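You operate a simulated robot arm through the tools that you are given. There is no shell and no other tool.

You run a simulated robot arm. Do the job below in one go: nothing can be reset, and whatever is moved stays where it is left.

TASK
Put things in order on the top of the wooden table. At the end: the green beans can from the top of the wooden table stands on top of the yellow soap dish; the yellow peg stands where the green peg stood; the green peg stands where the brown lid prop stood; the brown lid prop stands where the green beans can stood; whatever was shut is shut again. Leave all else as you found it, and nothing knocked over.
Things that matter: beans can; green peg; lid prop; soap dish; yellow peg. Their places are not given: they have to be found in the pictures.

Only the result counts: the job must be done as asked and must still hold three seconds after the hand-in. Knocking over, shifting, dropping, spilling or breaking anything else fails it. Lids that push on must go on centred and level and be pressed home; caps that screw on are set level and turned clockwise until they are tight.

THE ROBOT
A 7-joint arm with a two-finger parallel gripper, fixed in place. Base frame: the origin is at the foot of the arm, x ahead of it, y to its left, z up; the work surface is at about z = 0. Lengths are in cm, angles in rad, forces in N, time in s.
With the tool pointing down near the work surface it reaches from about 24 to 62 cm from the base axis. Its first joint turns from -1.152 to 1.152 rad. Payload 2.6 kg.
Tool frame: the origin (TCP) lies between the finger pads and is the grasp point; the fingertips stand 3 cm ahead of it; z points along the fingers, y is the line along which they close. Largest opening 9.4 cm; finger width 2.8, thickness 1; the body of the gripper, 5 by 9.6 cm, starts 5.5 cm behind the TCP.
Orientation is told as [roll, pitch, yaw] about the base's x, y, z axes, in that order, counted from this pose: with the fingers straight down and closing along the base's y, the tool's x points along the base's -x, its y along +y and its z along -z.

THE INTERFACE
- The arm moves only by the tool drive_tool. Its argument "commands" is a list that holds one entry, the list of rows, each a list of 6 numbers: the shift along the tool's x, y, z in units of 30 mm (1.0 is 30 mm), then the turn, a rotation vector about the tool's x, y, z in units of 8 degrees (1.0 is 8 degrees). In form: [[[tx, ty, tz, rx, ry, rz], ...]]. A call has 1 to 20 rows; each row shifts and turns the commanded pose from where the row before left it, along the tool's axes as they then stand. "jaw" is the closure, from 0 (fully open) to 1 (shut), set as the call begins (left out, the last holds). A call with a number of a shift or a turn outside -1 to 1 is refused whole. Each row takes 0.2 s and may step no farther than 5 cm and 0.15 rad from the row before; otherwise, or with a gripper value out of range, the whole call is refused. A pose out of reach is approached as far as the arm can. The call stops where the force on the tool passes 40 N (or 10 N more than at its start, if that is more) or the arm is blocked; 0.2 s more then pass. Each finger travels about 7.2 cm/s and halts on what it meets, pressing with about 22 N; the grip force reading is that of the motor and also rises with nothing between the fingers. The clock runs only during rows and for 0.2 s after the last one: add rows that do not move to give the fingers time. The reply holds the time, the measured pose of the TCP, the force on the tool along the base axes, the opening and the grip force, in the units named above and with some noise, with the torque about the TCP (base axes, N m) and any sound that the robot's microphone picked up.
- Cameras (640 x 400 px; columns grow to the right, rows downward): "scene" is fixed at [0.7, 42.06, 56.89]; the picture's right is [-0.91, -0.41, 0.00], its down [-0.25, 0.55, -0.80] and it looks along [0.33, -0.73, -0.60] (base axes); focal length 214 px, centre (320, 200). "wrist" rides on the gripper at [7.6, 1.4, -10.2] in the tool frame; the picture's right is [-0.18, 0.98, 0.00], its down [-0.75, -0.14, -0.64] and it looks along [-0.63, -0.12, 0.77] (tool axes); focal length 243 px, centre (320, 200).
- capture(camera): a new picture of that camera. No time passes.
- measure_at(camera, pixels): there is no depth. For up to 12 entries [column, row, z] of the newest picture of that camera ("zoom" is the newest enlarged one), the place [x, y] in the base frame at which the ray of that pixel passes the height z, good to about 0.3 cm, but the place of the scene camera against the robot may be out by one fixed shift of up to 1.8 cm in any direction. No time passes.
- inspect(camera, box): a new picture of the part [left, top, right, bottom] of that camera's present view, enlarged. No time passes.
- hand_in(): hands the job in; it is judged then, once.

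Unless the task says otherwise, let go and move clear before handing in.

The tools are called after "Call:" as a command line: name --argument value ..., lists and objects as JSON in quotes. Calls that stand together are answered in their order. drive_tool: Moves the arm, as the interface text tells. Its arguments: {"type":"object","properties":{"commands":{"type":"array","items":{"type":"array","items":{"type":"array","items":{"type":"number"}}}},"jaw":{"type":"number"}},"required":["commands"]} The other tools are called the same way: capture (camera) takes a picture; measure_at (camera, pixels) gives the place at which the rays of pixels pass given heights; inspect (camera, box) takes an enlarged picture of a part of a camera's view; hand_in () hands the job in.

At the start:

```text
t: 0.0
tool_pos: [27.51, -21.28, 33.27]
tcp_rot: [-0.001, 0.001, 0.0]
force: [0.2, 0.2, 0.3]
wrist_torque: [0.02, -0.01, 0.0]
width: 9.39
grasp_force: 0.0
```

scene: 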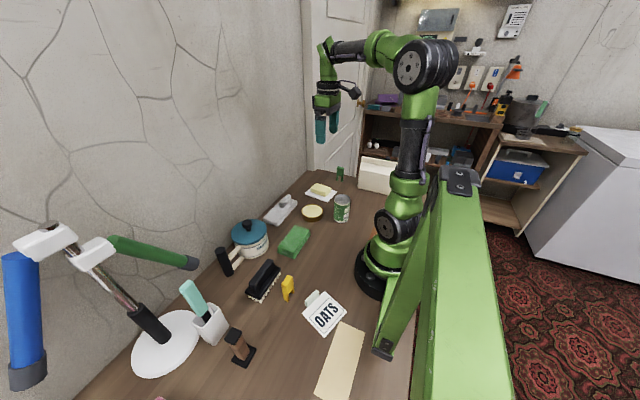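
wrist: 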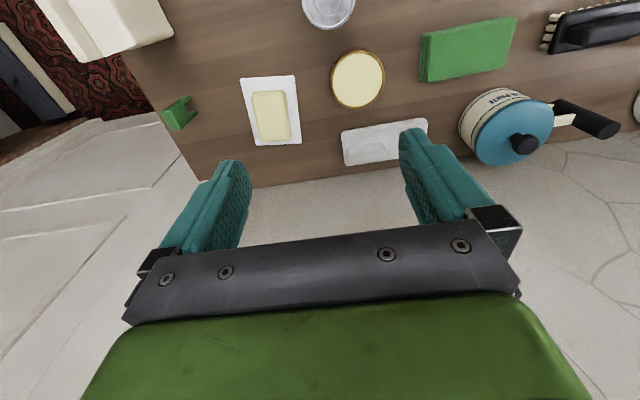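

The scene shows a can near (342,208), a green peg near (340,172), a yellow peg near (288,288), and a brown prop near (238,345). I'll enlarge these regions to identify each item.

Call:
inspect --camera "scene" --box '[260, 150, 400, 240]'

Call:
inspect --camera "scene" --box '[180, 220, 360, 400]'

Call:
inspect --camera "wrist" --box '[120, 0, 440, 200]'

```text
4.44 times, centred on (330, 195) of scene
```

zoom: 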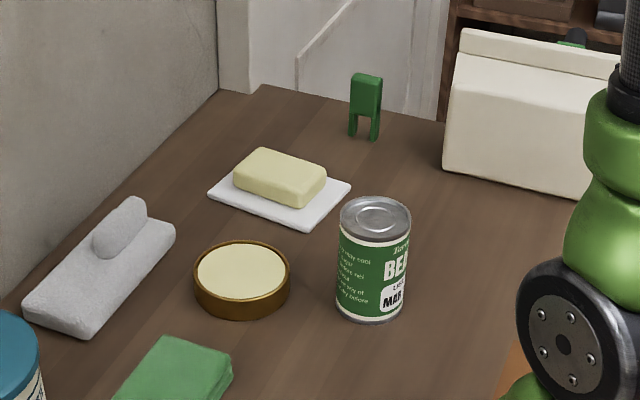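

```text
2.22 times, centred on (270, 310) of scene
```

zoom: 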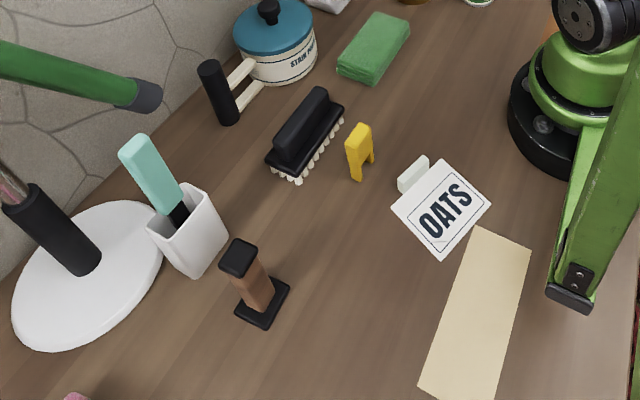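

```text
2.00 times, centred on (280, 100) of wrist
```

zoom: 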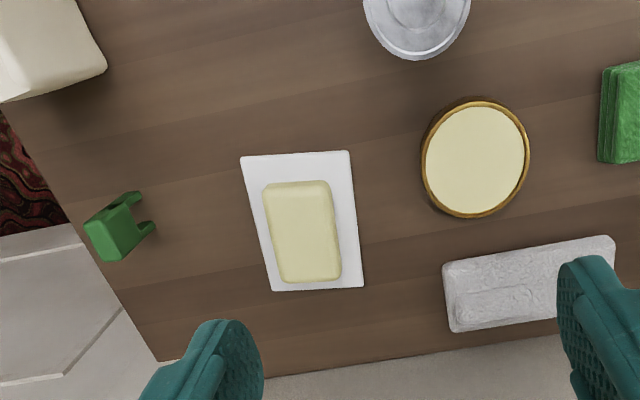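

The zooms show two candidates for the soap dish: a round cream disc with an ochre rim, at zoom (242,278), and a white plate with a yellow bar, at zoom (280,185). I'll measure positions first and then move the wrist camera closer.

Call:
measure_at --camera "wrist" --pixels '[[357, 80, 0], [357, 80, 2], [240, 78, 0], [295, 75, 0], [302, 144, 0], [256, 146, 0], [180, 115, 2], [328, 28, 0], [334, 80, 2], [383, 80, 2], [357, 50, 2], [357, 108, 2]]'

Call:
measure_at --camera "scene" --pixels '[[312, 211, 2], [342, 219, 0], [342, 198, 10], [340, 178, 0], [288, 299, 0], [238, 358, 0], [322, 190, 0], [302, 212, 2], [322, 211, 2], [312, 204, 2], [312, 220, 0]]'

```text
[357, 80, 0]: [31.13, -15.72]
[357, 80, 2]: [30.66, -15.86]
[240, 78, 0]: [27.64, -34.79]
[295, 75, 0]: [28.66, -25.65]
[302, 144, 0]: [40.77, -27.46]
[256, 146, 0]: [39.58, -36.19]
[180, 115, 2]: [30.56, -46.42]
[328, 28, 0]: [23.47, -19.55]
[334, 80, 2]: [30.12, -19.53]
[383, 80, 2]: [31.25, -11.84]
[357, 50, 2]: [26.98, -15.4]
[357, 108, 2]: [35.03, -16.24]
```

```text
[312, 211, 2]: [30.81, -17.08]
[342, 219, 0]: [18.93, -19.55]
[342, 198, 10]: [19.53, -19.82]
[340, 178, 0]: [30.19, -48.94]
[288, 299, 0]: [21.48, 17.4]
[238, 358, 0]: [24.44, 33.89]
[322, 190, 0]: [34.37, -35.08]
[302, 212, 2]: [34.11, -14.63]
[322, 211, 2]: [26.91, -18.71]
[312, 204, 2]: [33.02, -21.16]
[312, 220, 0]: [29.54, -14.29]
```

I need more detail to decide which one is the soap dish, so I'll zoom in on both candidates in the wrist and scene views.

Call:
inspect --camera "wrist" --box '[317, 40, 397, 120]'

Call:
inspect --camera "wrist" --box '[225, 65, 315, 155]'

Call:
inspect --camera "scene" --box '[292, 176, 352, 226]'

Call:
inspect --camera "scene" --box '[210, 310, 270, 370]'

Call:
inspect --camera "scene" --box '[260, 260, 320, 320]'

Call:
inspect --camera "wrist" --box '[150, 80, 210, 140]'

```text
5.00 times, centred on (357, 80) of wrist
```

zoom: 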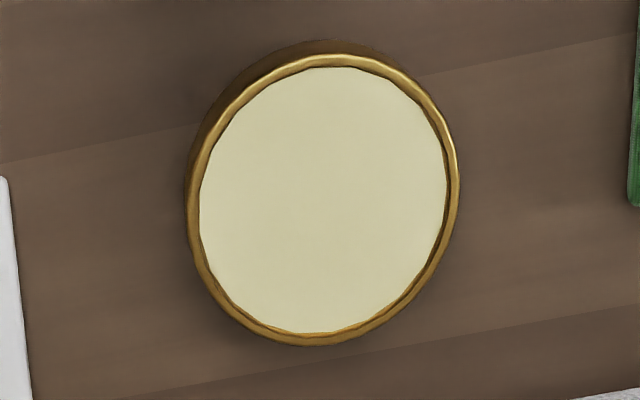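

```text
4.44 times, centred on (270, 110) of wrist
```

zoom: 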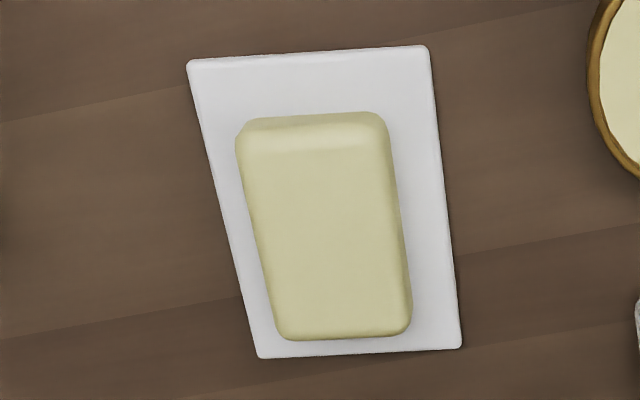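

```text
8.00 times, centred on (322, 201) of scene
```

zoom: 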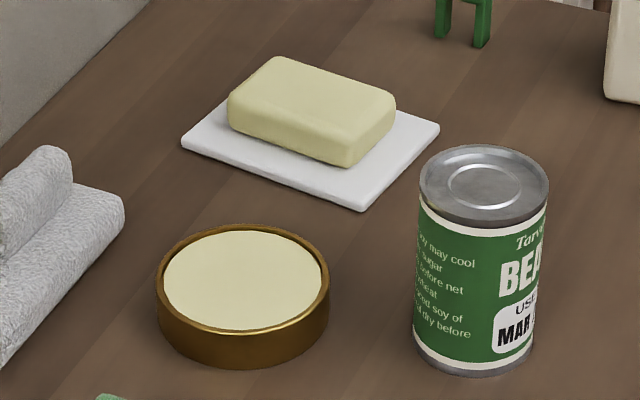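

```text
6.67 times, centred on (240, 340) of scene
```

zoom: 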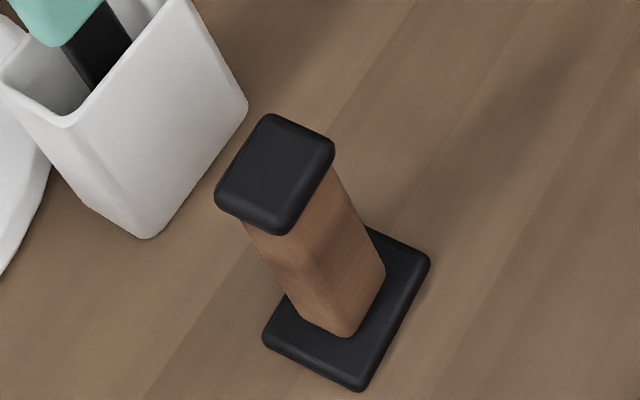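

```text
6.67 times, centred on (290, 290) of scene
```

zoom: 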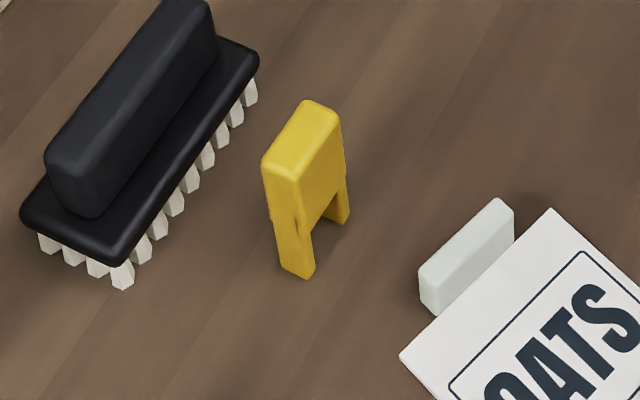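

```text
6.67 times, centred on (180, 110) of wrist
```

zoom: 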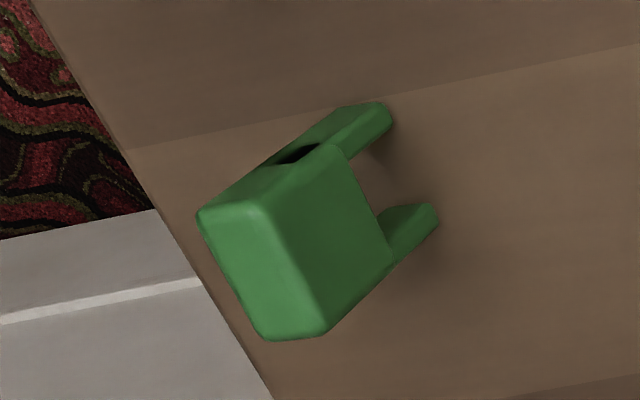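

The bar of yellow soap on the white plate, at wrist (270,110), looks like the soap dish; the round one looks like a brass-rimmed lid or tin. Next I'll move the tool above the can, near base (19.5,-19.7), to view it with the wrist camera.

Call:
drive_tool --commands '[[[0.85, 0.1, 0.7, 0, 0, 0], [0.85, 0.1, 0.7, 0, 0, 0], [0.85, 0.1, 0.7, 0, 0, 0], [0, 0, 0, 0, 0, 0]]]' --jaw 0

Call:
capture --camera "wrist"

Call:
capture --camera "scene"

```text
t: 1.0
tool_pos: [19.65, -20.38, 27.0]
tcp_rot: [0.0, 0.001, -0.001]
force: [-1.1, -0.7, 0.1]
wrist_torque: [-0.02, -0.04, 0.01]
width: 9.4
grasp_force: 0.2
```

```text
taken
```

wrist: 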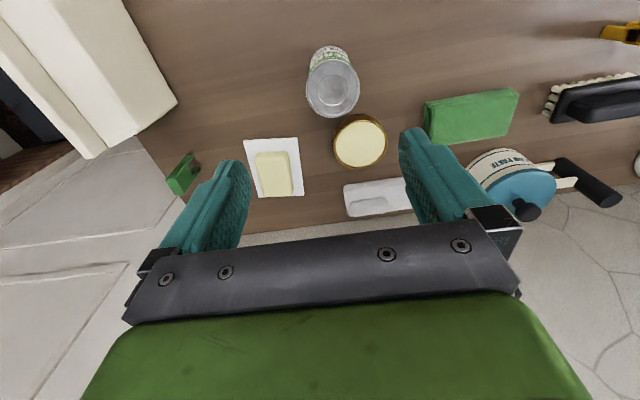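

```text
taken
```

scene: 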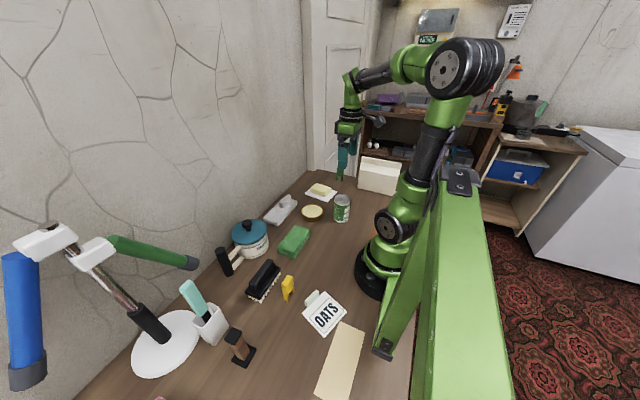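

Call:
inspect --camera "wrist" --box '[220, 30, 420, 230]'

Call:
measure_at --camera "wrist" --pixels '[[332, 90, 8], [332, 90, 9], [332, 90, 10], [332, 90, 11], [328, 48, 0], [306, 88, 10], [359, 88, 10], [332, 117, 10], [332, 64, 10]]'

```text
2.00 times, centred on (320, 130) of wrist
```

zoom: 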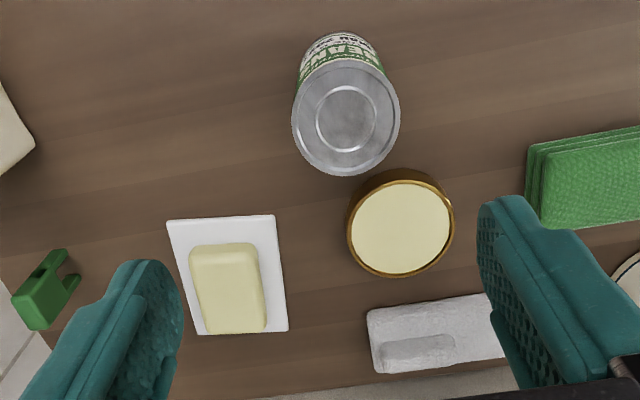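

```text
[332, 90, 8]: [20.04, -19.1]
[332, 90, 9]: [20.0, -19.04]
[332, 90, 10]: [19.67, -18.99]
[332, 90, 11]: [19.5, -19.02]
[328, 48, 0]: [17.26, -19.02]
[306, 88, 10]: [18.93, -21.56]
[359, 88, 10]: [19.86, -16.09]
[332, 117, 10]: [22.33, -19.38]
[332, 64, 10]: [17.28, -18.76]
```

The can's top is centred near wrist (332,89), which is about base (19.9,-19.1), with a diameter of about 5.6 cm. I'll line up and descend to z≈14, then check again.

Call:
drive_tool --commands '[[[-0.06, 0.43, 0.5, 0, 0, 0], [0, 0, 0.95, 0, 0, 0], [0, 0, 0.95, 0, 0, 0], [0, 0, 0.95, 0, 0, 0], [0, 0, 0.95, 0, 0, 0], [0, 0, 0, 0, 0, 0]]]' --jaw 0

Call:
inspect --camera "wrist" --box '[160, 20, 480, 220]'

```text
t: 2.4
tool_pos: [19.72, -19.12, 13.97]
tcp_rot: [0.001, 0.001, 0.001]
force: [-0.5, -0.3, -0.3]
wrist_torque: [-0.01, -0.01, 0.0]
width: 9.38
grasp_force: 0.0
```

```text
2.00 times, centred on (320, 120) of wrist
```

zoom: 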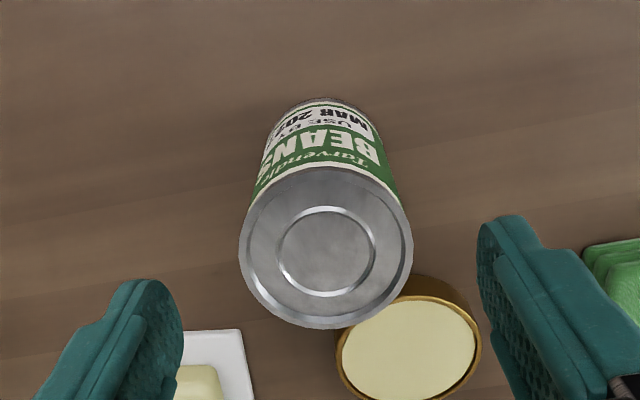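

Call:
measure_at --camera "zoom" --pixels '[[326, 247, 8], [326, 247, 9], [326, 247, 10], [324, 98, 0], [239, 245, 9], [413, 245, 9], [326, 168, 9], [326, 329, 9]]'

```text
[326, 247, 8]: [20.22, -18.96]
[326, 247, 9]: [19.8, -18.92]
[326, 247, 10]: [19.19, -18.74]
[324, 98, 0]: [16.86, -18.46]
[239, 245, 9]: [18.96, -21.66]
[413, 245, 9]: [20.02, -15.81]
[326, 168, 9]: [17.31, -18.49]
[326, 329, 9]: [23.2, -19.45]
```

The can reads as about 10 cm tall, centred near (19.7,-18.8) with a radius of about 2.8 cm. I'll descend to z≈7 and close the jaws.

Call:
drive_tool --commands '[[[0, 0.1, 0.8, 0, 0, 0], [0, 0, 0.8, 0, 0, 0], [0, 0, 0.72, 0, 0, 0], [0, 0, 0, 0, 0, 0]]]' --jaw 0

Call:
capture --camera "wrist"

```text
t: 3.4
tool_pos: [20.0, -18.78, 7.19]
tcp_rot: [0.0, 0.0, -0.001]
force: [0.2, -0.1, -0.2]
wrist_torque: [0.01, 0.01, 0.04]
width: 9.43
grasp_force: 0.0
```

```text
taken
```

wrist: 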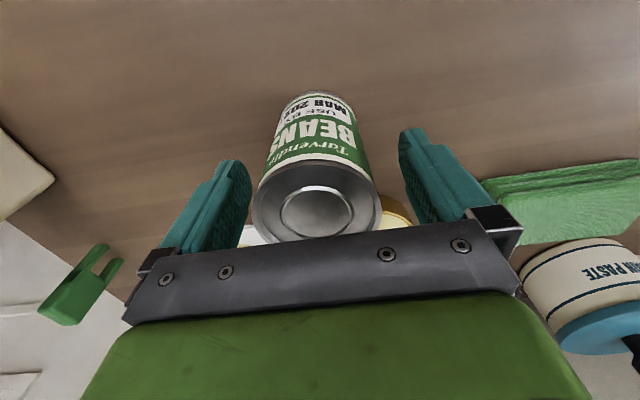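

The can sits between the fingers, with its top near wrist (315,210). Closing the jaws now.

Call:
drive_tool --commands '[[[0, 0, 0, 0, 0, 0], [0, 0, 0, 0, 0, 0], [0, 0, 0, 0, 0, 0], [0, 0, 0, 0, 0, 0], [0, 0, 0, 0, 0, 0]]]' --jaw 1

Call:
capture --camera "wrist"

```text
t: 4.6
tool_pos: [19.91, -18.85, 7.22]
tcp_rot: [0.0, 0.0, 0.001]
force: [0.3, -0.6, -0.7]
wrist_torque: [0.04, 0.0, 0.01]
width: 5.93
grasp_force: 22.1
```

```text
taken
```

wrist: 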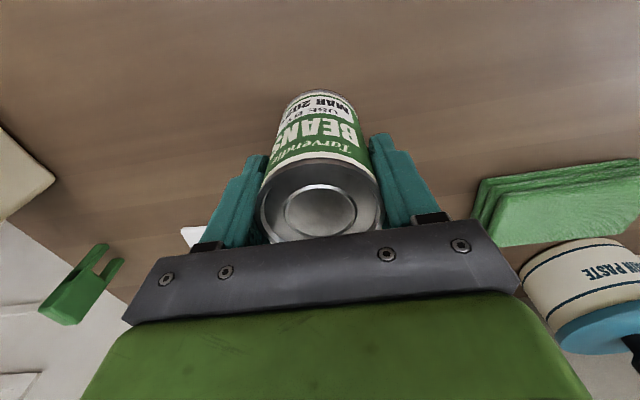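

The grip holds at 5.93 cm wide with 22 N. I'll lift the can straight up and look at the soap dish from a spot where the can doesn't hide it.

Call:
drive_tool --commands '[[[0, 0, -0.5, 0, 0, 0], [0, 0, -0.9, 0, 0, 0], [0, 0, -0.9, 0, 0, 0], [0, 0, -0.9, 0, 0, 0], [0, 0, -0.9, 0, 0, 0], [-0.4, 0, -0.9, 0, 0, 0], [-0.8, 0, 0, 0, 0, 0], [-0.8, 0, 0, 0, 0, 0], [0, 0, 0, 0, 0, 0]]]'

Call:
capture --camera "wrist"

Call:
capture --camera "scene"

```text
t: 6.6
tool_pos: [25.87, -18.93, 22.09]
tcp_rot: [0.0, 0.002, 0.001]
force: [1.4, 0.9, -3.0]
wrist_torque: [0.04, 0.01, 0.0]
width: 5.93
grasp_force: 21.9
```

```text
taken
```

wrist: 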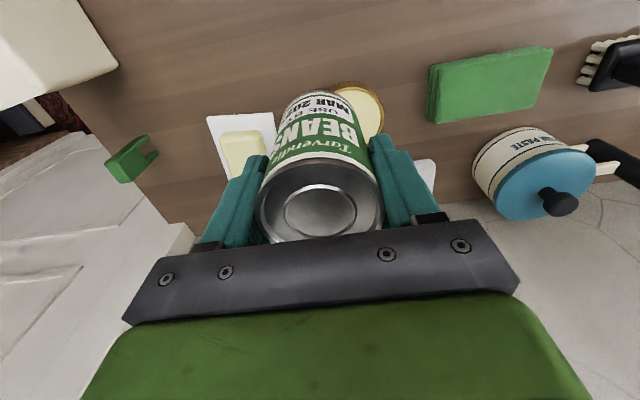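

```text
taken
```

scene: 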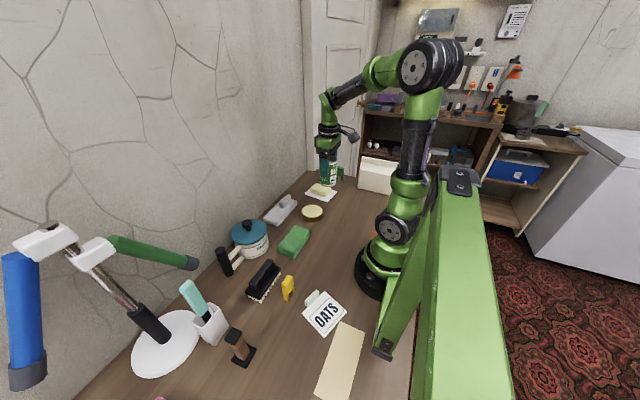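

The can hides part of the soap near wrist (245,150). I'll shift forward in x to get a clear view of the dish.

Call:
drive_tool --commands '[[[-0.9, 0.2, 0, 0, 0, 0], [-0.9, 0.2, 0, 0, 0, 0], [-0.9, 0.2, 0, 0, 0, 0], [0, 0, 0, 0, 0, 0]]]'

Call:
inspect --camera "wrist" --box '[100, 0, 340, 150]'

```text
t: 7.6
tool_pos: [34.06, -16.89, 22.22]
tcp_rot: [-0.001, 0.0, 0.0]
force: [-0.4, 0.0, -2.7]
wrist_torque: [-0.01, 0.03, -0.03]
width: 5.96
grasp_force: 22.3
```

```text
2.67 times, centred on (220, 75) of wrist
```

zoom: 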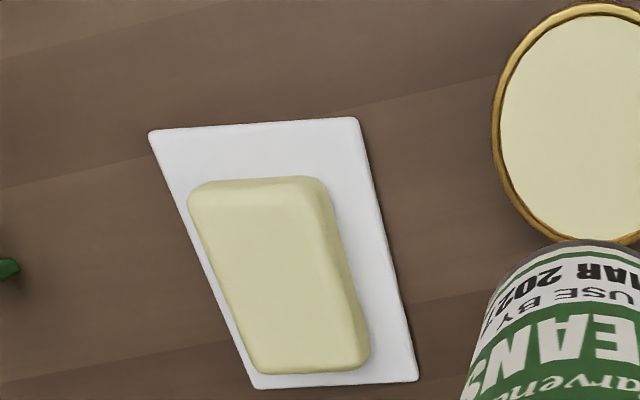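

I can see the full plate, with corners at zoom (150,133), (358,118), (417,380) and (257,388), and the bar. I'll measure them.

Call:
measure_at --camera "zoom" --pixels '[[150, 133, 0.7], [358, 118, 0.7], [417, 380, 0.7], [257, 388, 0.7], [190, 190, 3], [305, 180, 3], [345, 368, 3], [257, 370, 3], [330, 190, 0.7], [370, 355, 0.7], [575, 120, 2]]'

Call:
inspect --camera "scene" --box '[300, 170, 350, 220]'

```text
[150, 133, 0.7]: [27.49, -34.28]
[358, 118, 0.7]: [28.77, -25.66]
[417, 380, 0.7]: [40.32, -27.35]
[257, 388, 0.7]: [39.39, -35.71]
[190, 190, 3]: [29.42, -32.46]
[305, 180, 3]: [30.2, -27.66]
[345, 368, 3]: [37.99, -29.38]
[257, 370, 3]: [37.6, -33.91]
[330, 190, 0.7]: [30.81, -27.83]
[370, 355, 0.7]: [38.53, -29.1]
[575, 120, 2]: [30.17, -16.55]
```

```text
8.00 times, centred on (325, 195) of scene
```

zoom: 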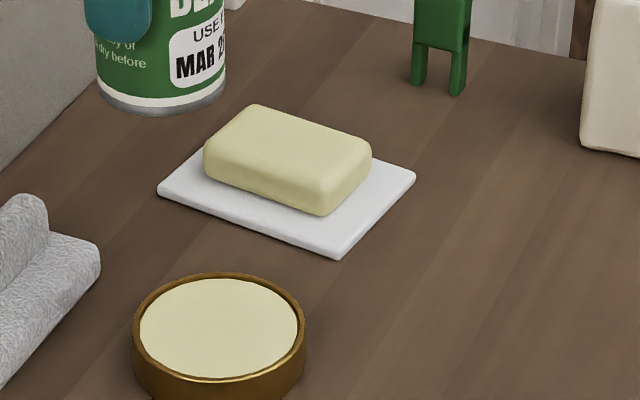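

The plate centre measures about (34.0,-30.8), and the bar is centred on it at a height of about 3 cm. I'll carry the can over it and lower it to a little above.

Call:
drive_tool --commands '[[[0.06, -0.92, 0, 0, 0, 0], [0, -0.92, 0, 0, 0, 0], [0, -0.92, 0, 0, 0, 0], [0, -0.92, 0, 0, 0, 0], [0, -0.92, 0, 0, 0, 0], [0, 0, 0.8, 0, 0, 0], [0, 0, 0.8, 0, 0, 0], [0, 0, 0.8, 0, 0, 0], [0, 0, 0.8, 0, 0, 0], [0, 0, 0, 0, 0, 0]]]'

Call:
capture --camera "wrist"

Call:
inspect --camera "scene" --box '[280, 140, 360, 210]'

```text
t: 9.8
tool_pos: [33.91, -30.85, 12.35]
tcp_rot: [-0.001, 0.0, -0.001]
force: [0.8, -0.3, -3.0]
wrist_torque: [0.02, -0.02, 0.0]
width: 5.92
grasp_force: 21.7
```

```text
taken
```

wrist: 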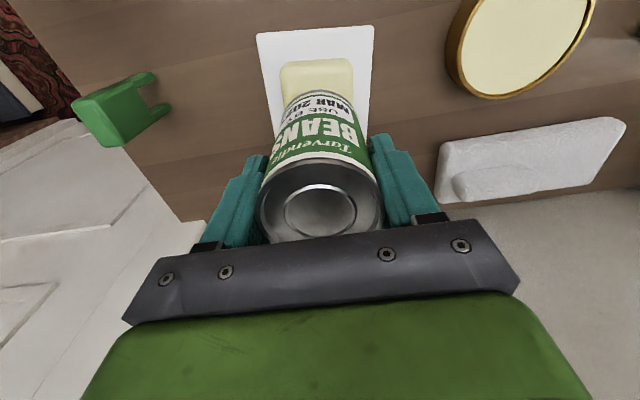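

```text
5.71 times, centred on (320, 175) of scene
```

zoom: 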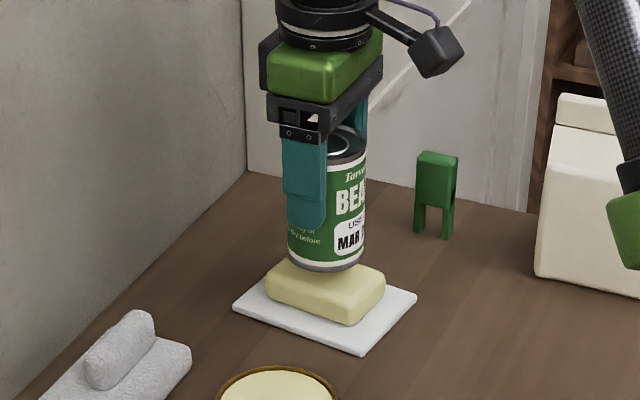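

The can is above the bar and aligned, with a gap still visible in the scene zoom at (325,268). I'll descend in small steps and watch the force.

Call:
drive_tool --commands '[[[0, 0, 0.3, 0, 0, 0], [0, 0, 0.1, 0, 0, 0], [0, 0, 0.1, 0, 0, 0], [0, 0, 0, 0, 0, 0]]]'

Call:
inspect --camera "scene" --box '[300, 160, 350, 210]'

```text
t: 10.8
tool_pos: [33.92, -30.87, 11.03]
tcp_rot: [-0.001, 0.0, 0.001]
force: [0.1, -0.2, -3.2]
wrist_torque: [0.0, 0.02, -0.01]
width: 5.92
grasp_force: 22.1
```

```text
8.00 times, centred on (325, 185) of scene
```

zoom: 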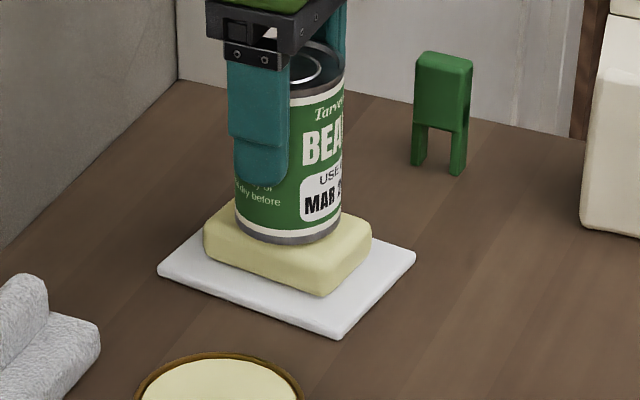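

There's still no contact, with force z at -3.2. I'll keep lowering in finer steps.

Call:
drive_tool --commands '[[[0, 0, 0.06, 0, 0, 0], [0, 0, 0.05, 0, 0, 0], [0, 0, 0.05, 0, 0, 0], [0, 0, 0, 0, 0, 0]]]'

```text
t: 11.8
tool_pos: [33.9, -30.84, 10.63]
tcp_rot: [0.0, -0.002, -0.001]
force: [-1.6, 1.8, 3.4]
wrist_torque: [0.18, 0.12, 0.0]
width: 5.96
grasp_force: 21.8
```

Force z rose to +3.4, so the can has touched the bar. I'll check for level contact.

Call:
inspect --camera "scene" --box '[305, 165, 345, 205]'

Call:
capture --camera "wrist"

Call:
drive_tool --commands '[[[0, 0, 0, 0, 0, 0], [0, 0, 0, 0, 0, 0]]]'

```text
10.00 times, centred on (325, 185) of scene
```

zoom: 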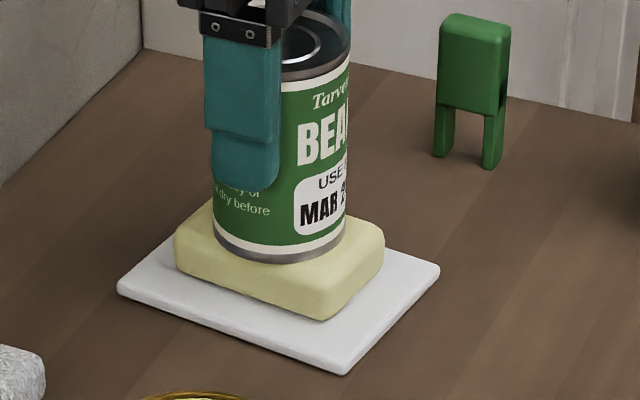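

```text
taken
```

wrist: 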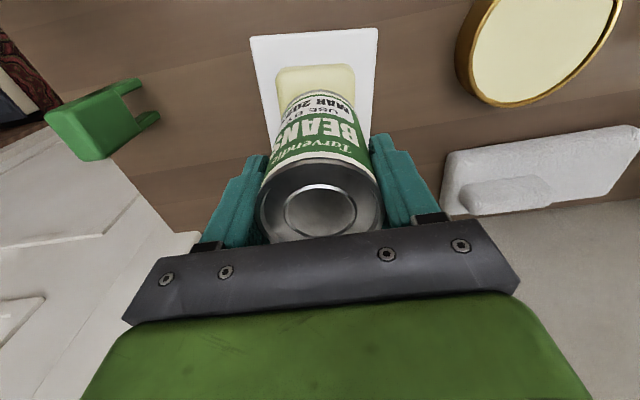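

```text
t: 12.4
tool_pos: [33.96, -30.93, 10.65]
tcp_rot: [0.0, 0.0, -0.001]
force: [-1.8, 0.7, 4.9]
wrist_torque: [0.24, 0.08, 0.04]
width: 5.93
grasp_force: 21.9
```

The can is centred on the bar, with light contact on the +y side and level within tolerance. I'll release gently, then open fully.

Call:
drive_tool --commands '[[[0, 0, 0, 0, 0, 0], [0, 0, 0, 0, 0, 0], [0, 0, 0, 0, 0, 0]]]' --jaw 0.25

Call:
inspect --camera "scene" --box '[305, 165, 345, 205]'

```text
t: 13.2
tool_pos: [33.98, -30.8, 10.59]
tcp_rot: [-0.001, 0.0, -0.001]
force: [-0.4, 1.6, -0.7]
wrist_torque: [-0.01, -0.01, -0.01]
width: 7.04
grasp_force: 0.1
```

```text
10.00 times, centred on (325, 185) of scene
```

zoom: 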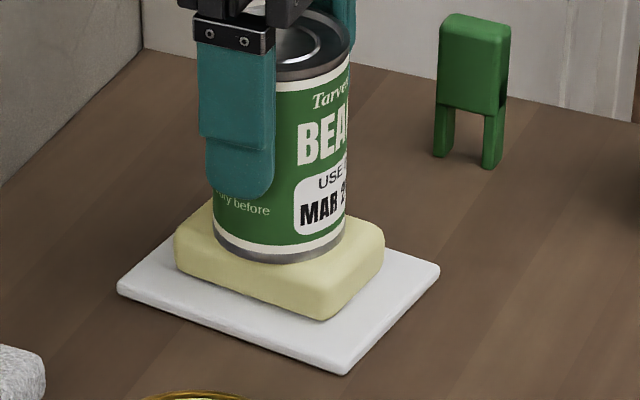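

The can stands upright on the soap. I'll open fully, lift straight up, and then look at the green peg nearby.

Call:
drive_tool --commands '[[[0, 0, 0, 0, 0, 0], [0, 0, 0, 0, 0, 0], [0, 0, -0.5, 0, 0, 0], [0, 0, -0.9, 0, 0, 0], [0, 0, -0.9, 0, 0, 0], [0, 0, -0.9, 0, 0, 0], [0, 0, -0.9, 0, 0, 0], [0, 0, 0, 0, 0, 0]]]' --jaw 0

Call:
capture --camera "wrist"

Call:
capture --camera "scene"

```text
t: 15.0
tool_pos: [33.88, -30.86, 22.67]
tcp_rot: [0.0, -0.001, -0.001]
force: [0.4, -0.8, -0.3]
wrist_torque: [0.0, 0.02, 0.01]
width: 9.37
grasp_force: 0.1
```

```text
taken
```

wrist: 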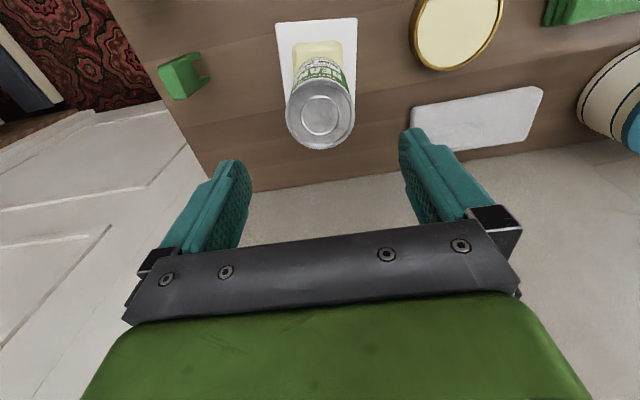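

```text
taken
```

scene: 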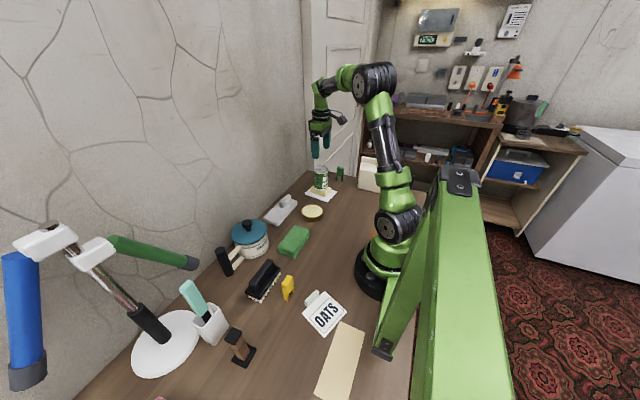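

The can stands on the soap, in the wrist view around (322,110). Next is the prop, so I'll measure the lamp, the prop surroundings and the path before crossing over.

Call:
measure_at --camera "scene" --pixels '[[165, 345, 0], [195, 262, 0], [195, 262, 20], [195, 262, 30], [75, 240, 30], [206, 330, 0], [238, 358, 0], [234, 335, 8], [150, 325, 5], [28, 375, 20], [70, 240, 30]]'

Call:
inspect --camera "scene" --box '[0, 200, 280, 400]'

Call:
inspect --camera "wrist" --box '[150, 30, 240, 120]'

```text
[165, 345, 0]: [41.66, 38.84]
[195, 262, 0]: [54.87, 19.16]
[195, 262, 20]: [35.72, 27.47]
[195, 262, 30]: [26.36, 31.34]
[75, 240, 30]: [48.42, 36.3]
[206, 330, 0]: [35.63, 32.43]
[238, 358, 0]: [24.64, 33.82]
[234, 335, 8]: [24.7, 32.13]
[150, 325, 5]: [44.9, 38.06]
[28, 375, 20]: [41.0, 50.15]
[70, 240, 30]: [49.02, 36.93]
```

```text
2.00 times, centred on (140, 300) of scene
```

zoom: 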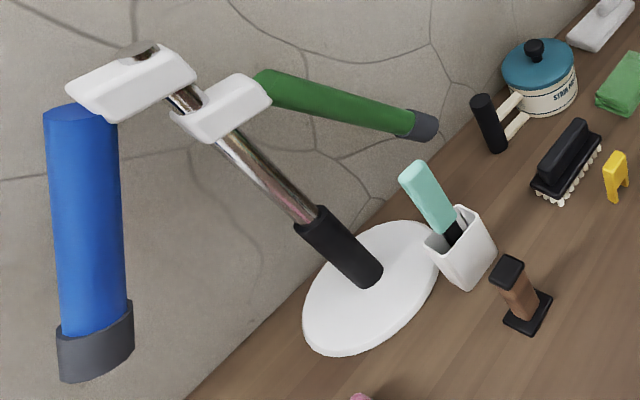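

```text
4.44 times, centred on (195, 75) of wrist
```

zoom: 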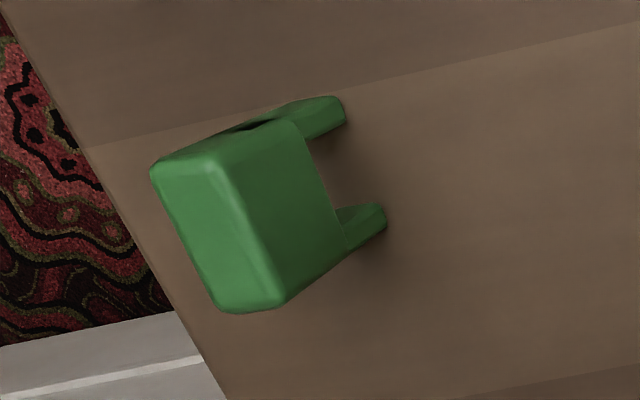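

The lamp's green arm tip at scene (195,262) could hang over the prop's area at a height of 20–31 cm, so I need to check its position. I'll cross over at a safe height to about (28,0) and turn the wrist camera toward +y.

Call:
drive_tool --commands '[[[0.18, 0.93, -0.1, 0, 0, 0], [0.18, 0.93, -0.1, 0, 0, 0], [0.18, 0.93, -0.1, 0, 0, 0], [0.18, 0.93, -0.1, 0, 0, 0], [0.18, 0.93, -0.1, 0, 0, 0], [0.18, 0.93, -0.1, 0, 0, 0], [0.18, 0.93, -0.1, 0, 0, 0], [0.18, 0.93, -0.1, 0, 0, 0], [0.18, 0.93, -0.1, 0, 0, 0], [0.18, 0.93, -0.1, 0, 0, 0], [0.18, 0.93, -0.1, 0, 0, 0], [0, 0, 0, 0, 0, -1], [0, 0, 0, 0, 0, -1], [0, 0, 0, 0, 0, -1], [0, 0, 0, 0, 0, -1], [0, 0, 0, 0, 0, -1], [0, 0, 0, 0, 0, -1], [0, 0, 0, 0, 0, 0]]]'

Call:
capture --camera "wrist"

Call:
capture --camera "scene"

```text
t: 18.8
tool_pos: [27.91, -0.2, 26.22]
tcp_rot: [0.0, -0.001, 0.841]
force: [0.7, -0.2, 0.4]
wrist_torque: [-0.02, -0.01, -0.01]
width: 9.37
grasp_force: 0.0
```

```text
taken
```

wrist: 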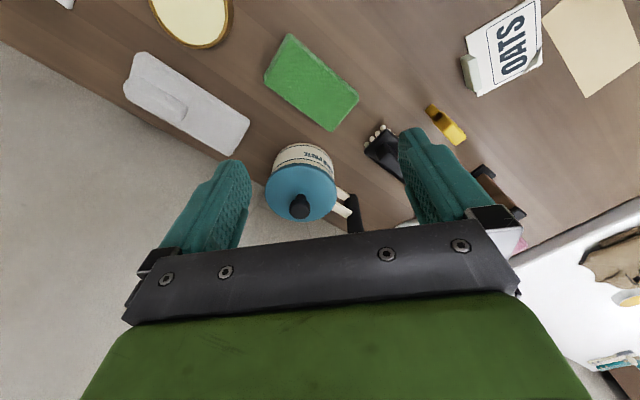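

```text
taken
```

scene: 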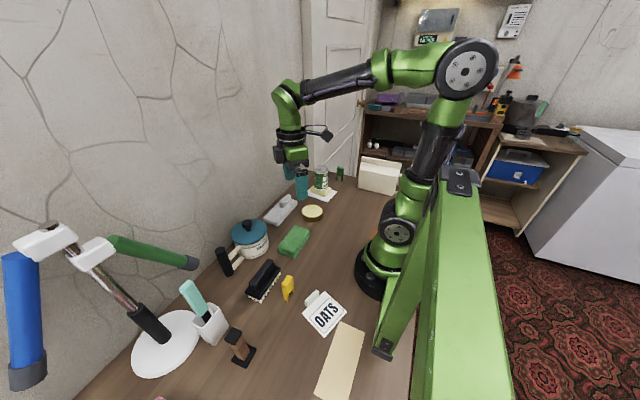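

The lamp is hidden behind the gripper in this wrist view. I'll yaw a bit more and tilt the tool outward, so the wrist camera looks toward the lamp between the fingers.

Call:
drive_tool --commands '[[[0, 0, -0.5, 0, 0, -1], [0, 0, -0.5, 0, 0, -1], [0, 0, -0.5, 0, 0, -1], [0, 0, 0, 0, -1, 0], [0, 0, 0, 0, -1, 0], [0, 0, 0, 0, -1, 0], [0, 0, 0, 0, -1, 0], [0, 0, 0, 0, 0, 0]]]'

Call:
capture --camera "wrist"

```text
t: 20.6
tool_pos: [27.94, -0.15, 30.63]
tcp_rot: [0.0, -0.56, 1.257]
force: [0.2, 0.3, 0.1]
wrist_torque: [0.01, 0.03, -0.02]
width: 9.39
grasp_force: 0.1
```

```text
taken
```

wrist: 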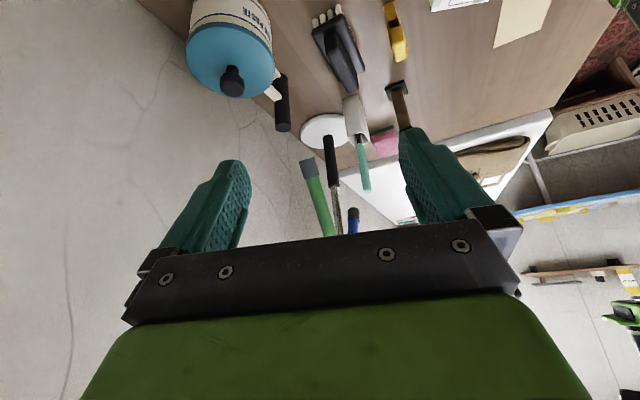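

The green tube's cap is visible at wrist (308,168), and the blue one's tip at (352,215). I'll intersect these rays with the scene camera's rays to find the tube tips.

Call:
measure_at --camera "wrist" --pixels '[[308, 165, 10], [308, 165, 14], [308, 165, 18], [308, 165, 22], [308, 165, 26], [352, 215, 14], [352, 215, 20], [352, 215, 26], [325, 130, 0], [325, 228, 25], [325, 228, 30]]'

Call:
measure_at --camera "scene" --pixels '[[196, 263, 10], [196, 263, 14], [196, 263, 18], [196, 263, 22], [196, 263, 26], [28, 385, 14], [28, 385, 20], [28, 385, 26], [165, 345, 0]]'

Call:
inspect --camera "wrist" --box '[270, 60, 430, 240]'

```text
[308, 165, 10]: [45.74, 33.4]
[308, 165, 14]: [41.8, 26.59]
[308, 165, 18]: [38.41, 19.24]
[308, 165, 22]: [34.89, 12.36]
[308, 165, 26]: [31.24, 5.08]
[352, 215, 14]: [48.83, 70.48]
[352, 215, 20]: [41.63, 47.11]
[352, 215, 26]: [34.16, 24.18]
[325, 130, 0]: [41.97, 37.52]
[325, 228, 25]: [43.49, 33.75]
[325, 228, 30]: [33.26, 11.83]
```

```text
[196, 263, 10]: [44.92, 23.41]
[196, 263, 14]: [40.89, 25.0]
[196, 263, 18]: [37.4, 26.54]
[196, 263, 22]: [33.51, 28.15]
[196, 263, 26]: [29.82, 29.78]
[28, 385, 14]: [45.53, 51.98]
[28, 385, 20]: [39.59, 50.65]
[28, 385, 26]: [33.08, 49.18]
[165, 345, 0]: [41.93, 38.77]
```

```text
2.22 times, centred on (350, 150) of wrist
```

zoom: 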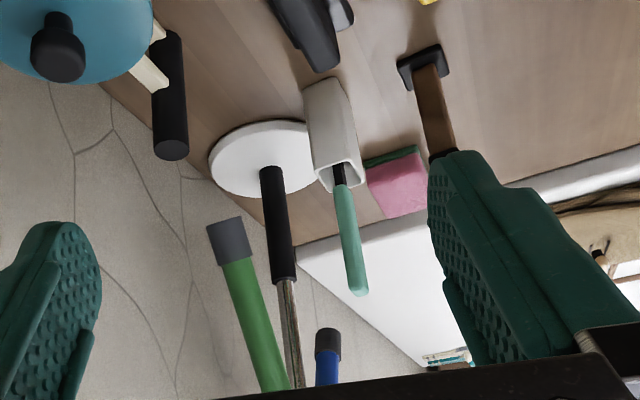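

Intersecting the rays puts the green tube tip at about (41,26,14), which is well clear of the prop near (24.6,33.9). I'll straighten the tool and move above the prop.

Call:
drive_tool --commands '[[[0, 0, 0, 0, 1, 0], [0, 0, 0, 0, 1, 0], [0, 0, 0, 0, 1, 0], [0, 0, 0, 0, 1, 0], [-0.872, 0.38, 0.1, 0, 0, 0], [-0.872, 0.38, 0.1, 0, 0, 0], [-0.872, 0.38, 0.1, 0, 0, 0], [-0.872, 0.38, 0.1, 0, 0, 0], [-0.872, 0.38, 0.1, 0, 0, 0], [-0.872, 0.38, 0.1, 0, 0, 0], [-0.872, 0.38, 0.1, 0, 0, 0], [-0.872, 0.38, 0.1, 0, 0, 0], [-0.872, 0.38, 0.1, 0, 0, 0], [-0.872, 0.38, 0.1, 0, 0, 0], [-0.872, 0.38, 0.1, 0, 0, 0], [0, 0, 0, 0, 0, 0]]]'

Call:
capture --camera "wrist"

Call:
capture --camera "scene"

```text
t: 24.0
tool_pos: [24.9, 31.0, 27.36]
tcp_rot: [0.001, -0.001, 1.256]
force: [0.2, 0.0, 0.7]
wrist_torque: [0.0, 0.01, 0.02]
width: 9.4
grasp_force: 0.0
```

```text
taken
```

wrist: 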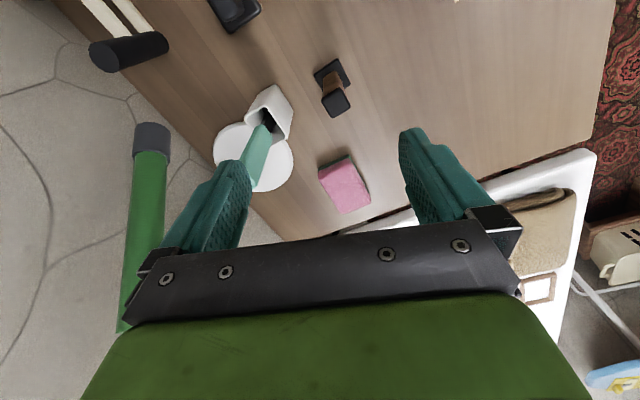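

```text
taken
```

scene: 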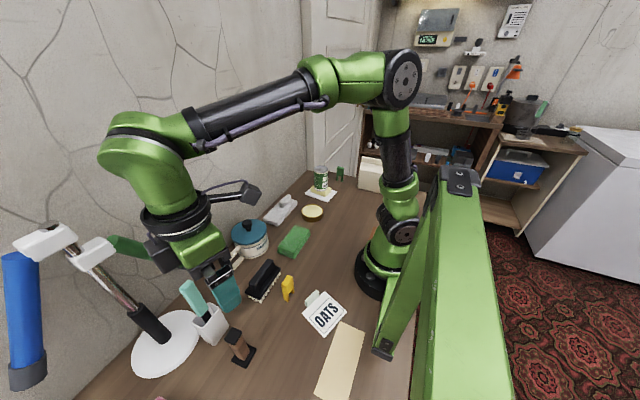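

The prop is at wrist (335,88), with the white cup at (268,112) beside it. I'll zoom in and measure the prop and its orientation.

Call:
inspect --camera "wrist" --box '[230, 30, 390, 130]'

```text
4.00 times, centred on (310, 80) of wrist
```

zoom: 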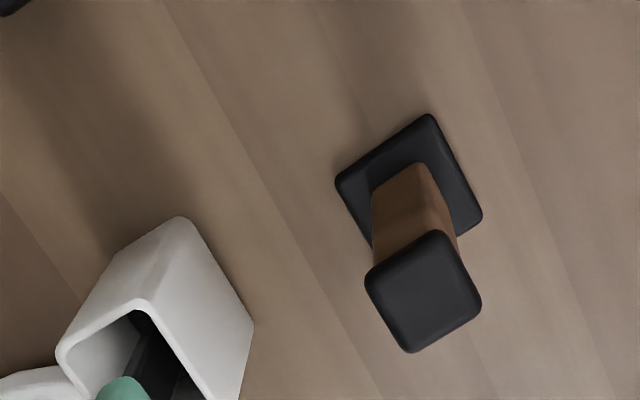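

Call:
measure_at --camera "zoom" --pixels '[[335, 183, 0.7], [430, 113, 0.7], [482, 217, 0.7], [408, 200, 0.7], [365, 277, 9], [440, 230, 9], [481, 305, 9], [410, 352, 9], [423, 291, 8], [423, 291, 9], [423, 291, 10], [180, 215, 0]]'

Call:
measure_at --camera "scene" --pixels '[[240, 358, 0], [229, 322, 9]]'

```text
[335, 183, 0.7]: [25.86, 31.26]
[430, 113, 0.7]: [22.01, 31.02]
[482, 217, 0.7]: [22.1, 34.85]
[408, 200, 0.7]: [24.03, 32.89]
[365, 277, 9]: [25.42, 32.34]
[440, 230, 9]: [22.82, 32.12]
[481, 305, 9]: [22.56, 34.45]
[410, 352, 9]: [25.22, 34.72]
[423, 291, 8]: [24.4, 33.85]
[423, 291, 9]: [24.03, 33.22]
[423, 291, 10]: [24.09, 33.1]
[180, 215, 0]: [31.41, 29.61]
```

```text
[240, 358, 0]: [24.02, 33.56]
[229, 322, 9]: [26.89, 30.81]
```

The prop's base measures about 3.9 cm square, axis-aligned, centred near (24.0,33.1), and its cap is about 2.6 cm wide near z≈9.5. I'll yaw back to 0 so the fingers close along y, away from the cup, then centre and descend partway.

Call:
drive_tool --commands '[[[0, 0, 0, 0, 0, 1], [0, 0, 0, 0, 0, 1], [0, 0, 0, 0, 0, 1], [0, 0, 0, 0, 0, 1], [0, 0, 0, 0, 0, 1], [0, 0, 0, 0, 0, 1], [0, 0, 0, 0, 0, 1], [0, 0, 0, 0, 0, 1], [0, 0, 0, 0, 0, 1], [0.3, 0.7, 0.6, 0, 0, 0], [0, 0, 0.9, 0, 0, 0], [0, 0, 0.9, 0, 0, 0], [0, 0, 0, 0, 0, 0]]]' --jaw 0.3

Call:
capture --camera "wrist"

Call:
inspect --camera "wrist" --box '[220, 20, 420, 170]'

```text
t: 26.8
tool_pos: [24.17, 33.13, 20.15]
tcp_rot: [0.0, 0.001, 0.001]
force: [-1.1, -0.3, -0.5]
wrist_torque: [-0.01, -0.01, 0.0]
width: 6.55
grasp_force: 0.0
```

```text
taken
```

wrist: 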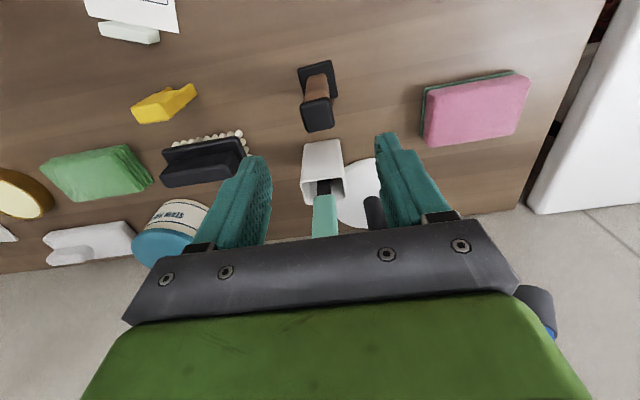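

```text
2.67 times, centred on (320, 95) of wrist
```

zoom: 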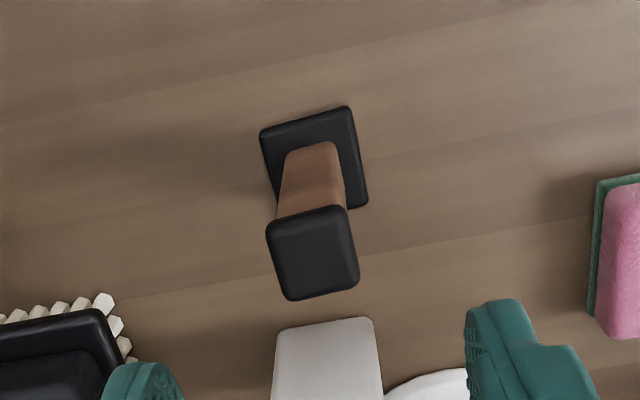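

The prop is aligned below, with its cap at wrist (317,115). The teal scraper handle rises at wrist (325,215), so I'll work out how close it comes before descending.

Call:
measure_at --camera "scene" --pixels '[[185, 283, 10], [185, 283, 13], [185, 283, 16], [185, 283, 19], [205, 315, 10]]'

Call:
measure_at --camera "wrist" --pixels '[[325, 228, 10], [325, 228, 13], [325, 228, 16], [325, 228, 19], [322, 145, 6], [322, 145, 8], [317, 115, 9], [317, 115, 9.5], [317, 115, 10], [317, 76, 0.7], [340, 235, 16]]'

Call:
measure_at --camera "zoom" --pixels '[[260, 132, 0.7], [350, 106, 0.7], [369, 204, 0.7], [266, 228, 9.5], [343, 205, 9.5], [359, 280, 9.5], [287, 299, 9.5], [313, 252, 9.5]]'

```text
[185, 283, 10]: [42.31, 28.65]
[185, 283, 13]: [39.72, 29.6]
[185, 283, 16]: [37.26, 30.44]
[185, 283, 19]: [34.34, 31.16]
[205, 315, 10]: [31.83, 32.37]
```

```text
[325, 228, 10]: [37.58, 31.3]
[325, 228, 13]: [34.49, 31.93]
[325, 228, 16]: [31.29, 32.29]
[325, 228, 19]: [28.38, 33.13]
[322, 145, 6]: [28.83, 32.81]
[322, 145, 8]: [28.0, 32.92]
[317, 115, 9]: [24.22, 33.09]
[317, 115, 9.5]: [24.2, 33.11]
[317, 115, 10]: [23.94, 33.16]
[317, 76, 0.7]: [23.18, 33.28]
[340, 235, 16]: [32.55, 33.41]
```

```text
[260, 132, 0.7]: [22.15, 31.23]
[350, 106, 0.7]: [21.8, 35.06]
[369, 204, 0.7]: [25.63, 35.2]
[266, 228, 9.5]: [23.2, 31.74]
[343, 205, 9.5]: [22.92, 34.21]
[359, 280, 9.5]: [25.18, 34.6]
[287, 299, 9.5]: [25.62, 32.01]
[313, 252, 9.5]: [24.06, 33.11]
```

The handle leans away in +x, with its top around (37,30.5,16), so it is clear of the gripper. I'll turn 4° to match the prop and descend to z≈7.6 around its cap.

Call:
drive_tool --commands '[[[0.04, 0, 0.8, 0, 0, -0.5], [0, 0, 0.9, 0, 0, 0], [0, 0, 0.9, 0, 0, 0], [0, 0, 0.9, 0, 0, 0], [0, 0, 0, 0, 0, 0]]]' --jaw 0.3

Call:
capture --camera "wrist"

```text
t: 28.0
tool_pos: [23.91, 33.29, 9.57]
tcp_rot: [0.0, -0.001, 0.07]
force: [0.6, 0.1, -0.4]
wrist_torque: [-0.03, 0.01, 0.02]
width: 6.56
grasp_force: 0.1
```

```text
taken
```

wrist: 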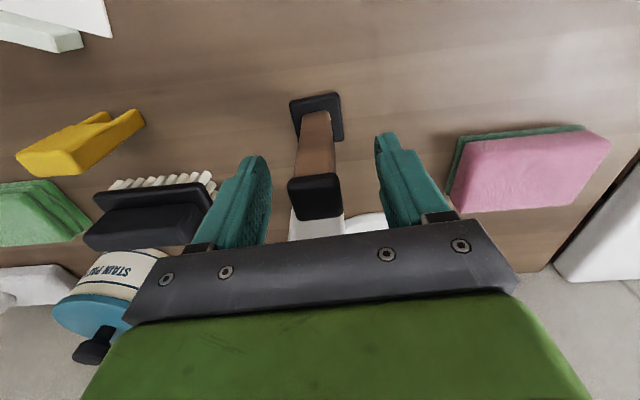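

The cap is centred between the fingers at wrist (316,195). I'll drop 1.5 cm more and close.

Call:
drive_tool --commands '[[[0, -0.03, 0.55, 0, 0, 0], [0, 0, 0, 0, 0, 0]]]' --jaw 0.3

Call:
drive_tool --commands '[[[0, 0, 0, 0, 0, 0], [0, 0, 0, 0, 0, 0], [0, 0, 0, 0, 0, 0], [0, 0, 0, 0, 0, 0], [0, 0, 0, 0, 0, 0]]]' --jaw 1

Call:
capture --camera "wrist"

```text
t: 28.6
tool_pos: [24.0, 33.02, 8.08]
tcp_rot: [-0.001, 0.001, 0.07]
force: [-0.2, 0.0, -0.3]
wrist_torque: [-0.02, -0.02, 0.01]
width: 6.56
grasp_force: 0.0
```

```text
t: 29.8
tool_pos: [23.97, 33.17, 8.02]
tcp_rot: [0.0, 0.0, 0.068]
force: [-0.2, -0.4, -0.2]
wrist_torque: [0.02, -0.05, 0.0]
width: 2.98
grasp_force: 22.0
```

```text
taken
```

wrist: 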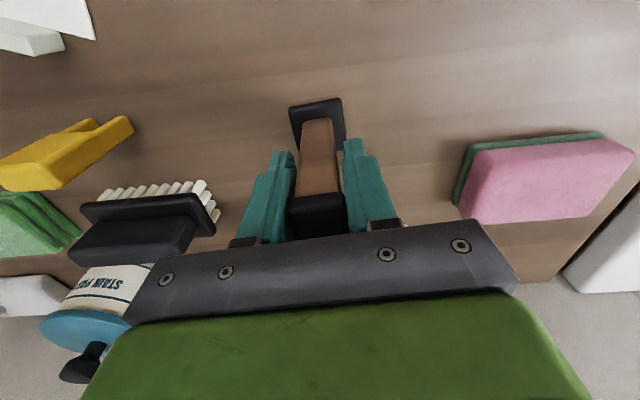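

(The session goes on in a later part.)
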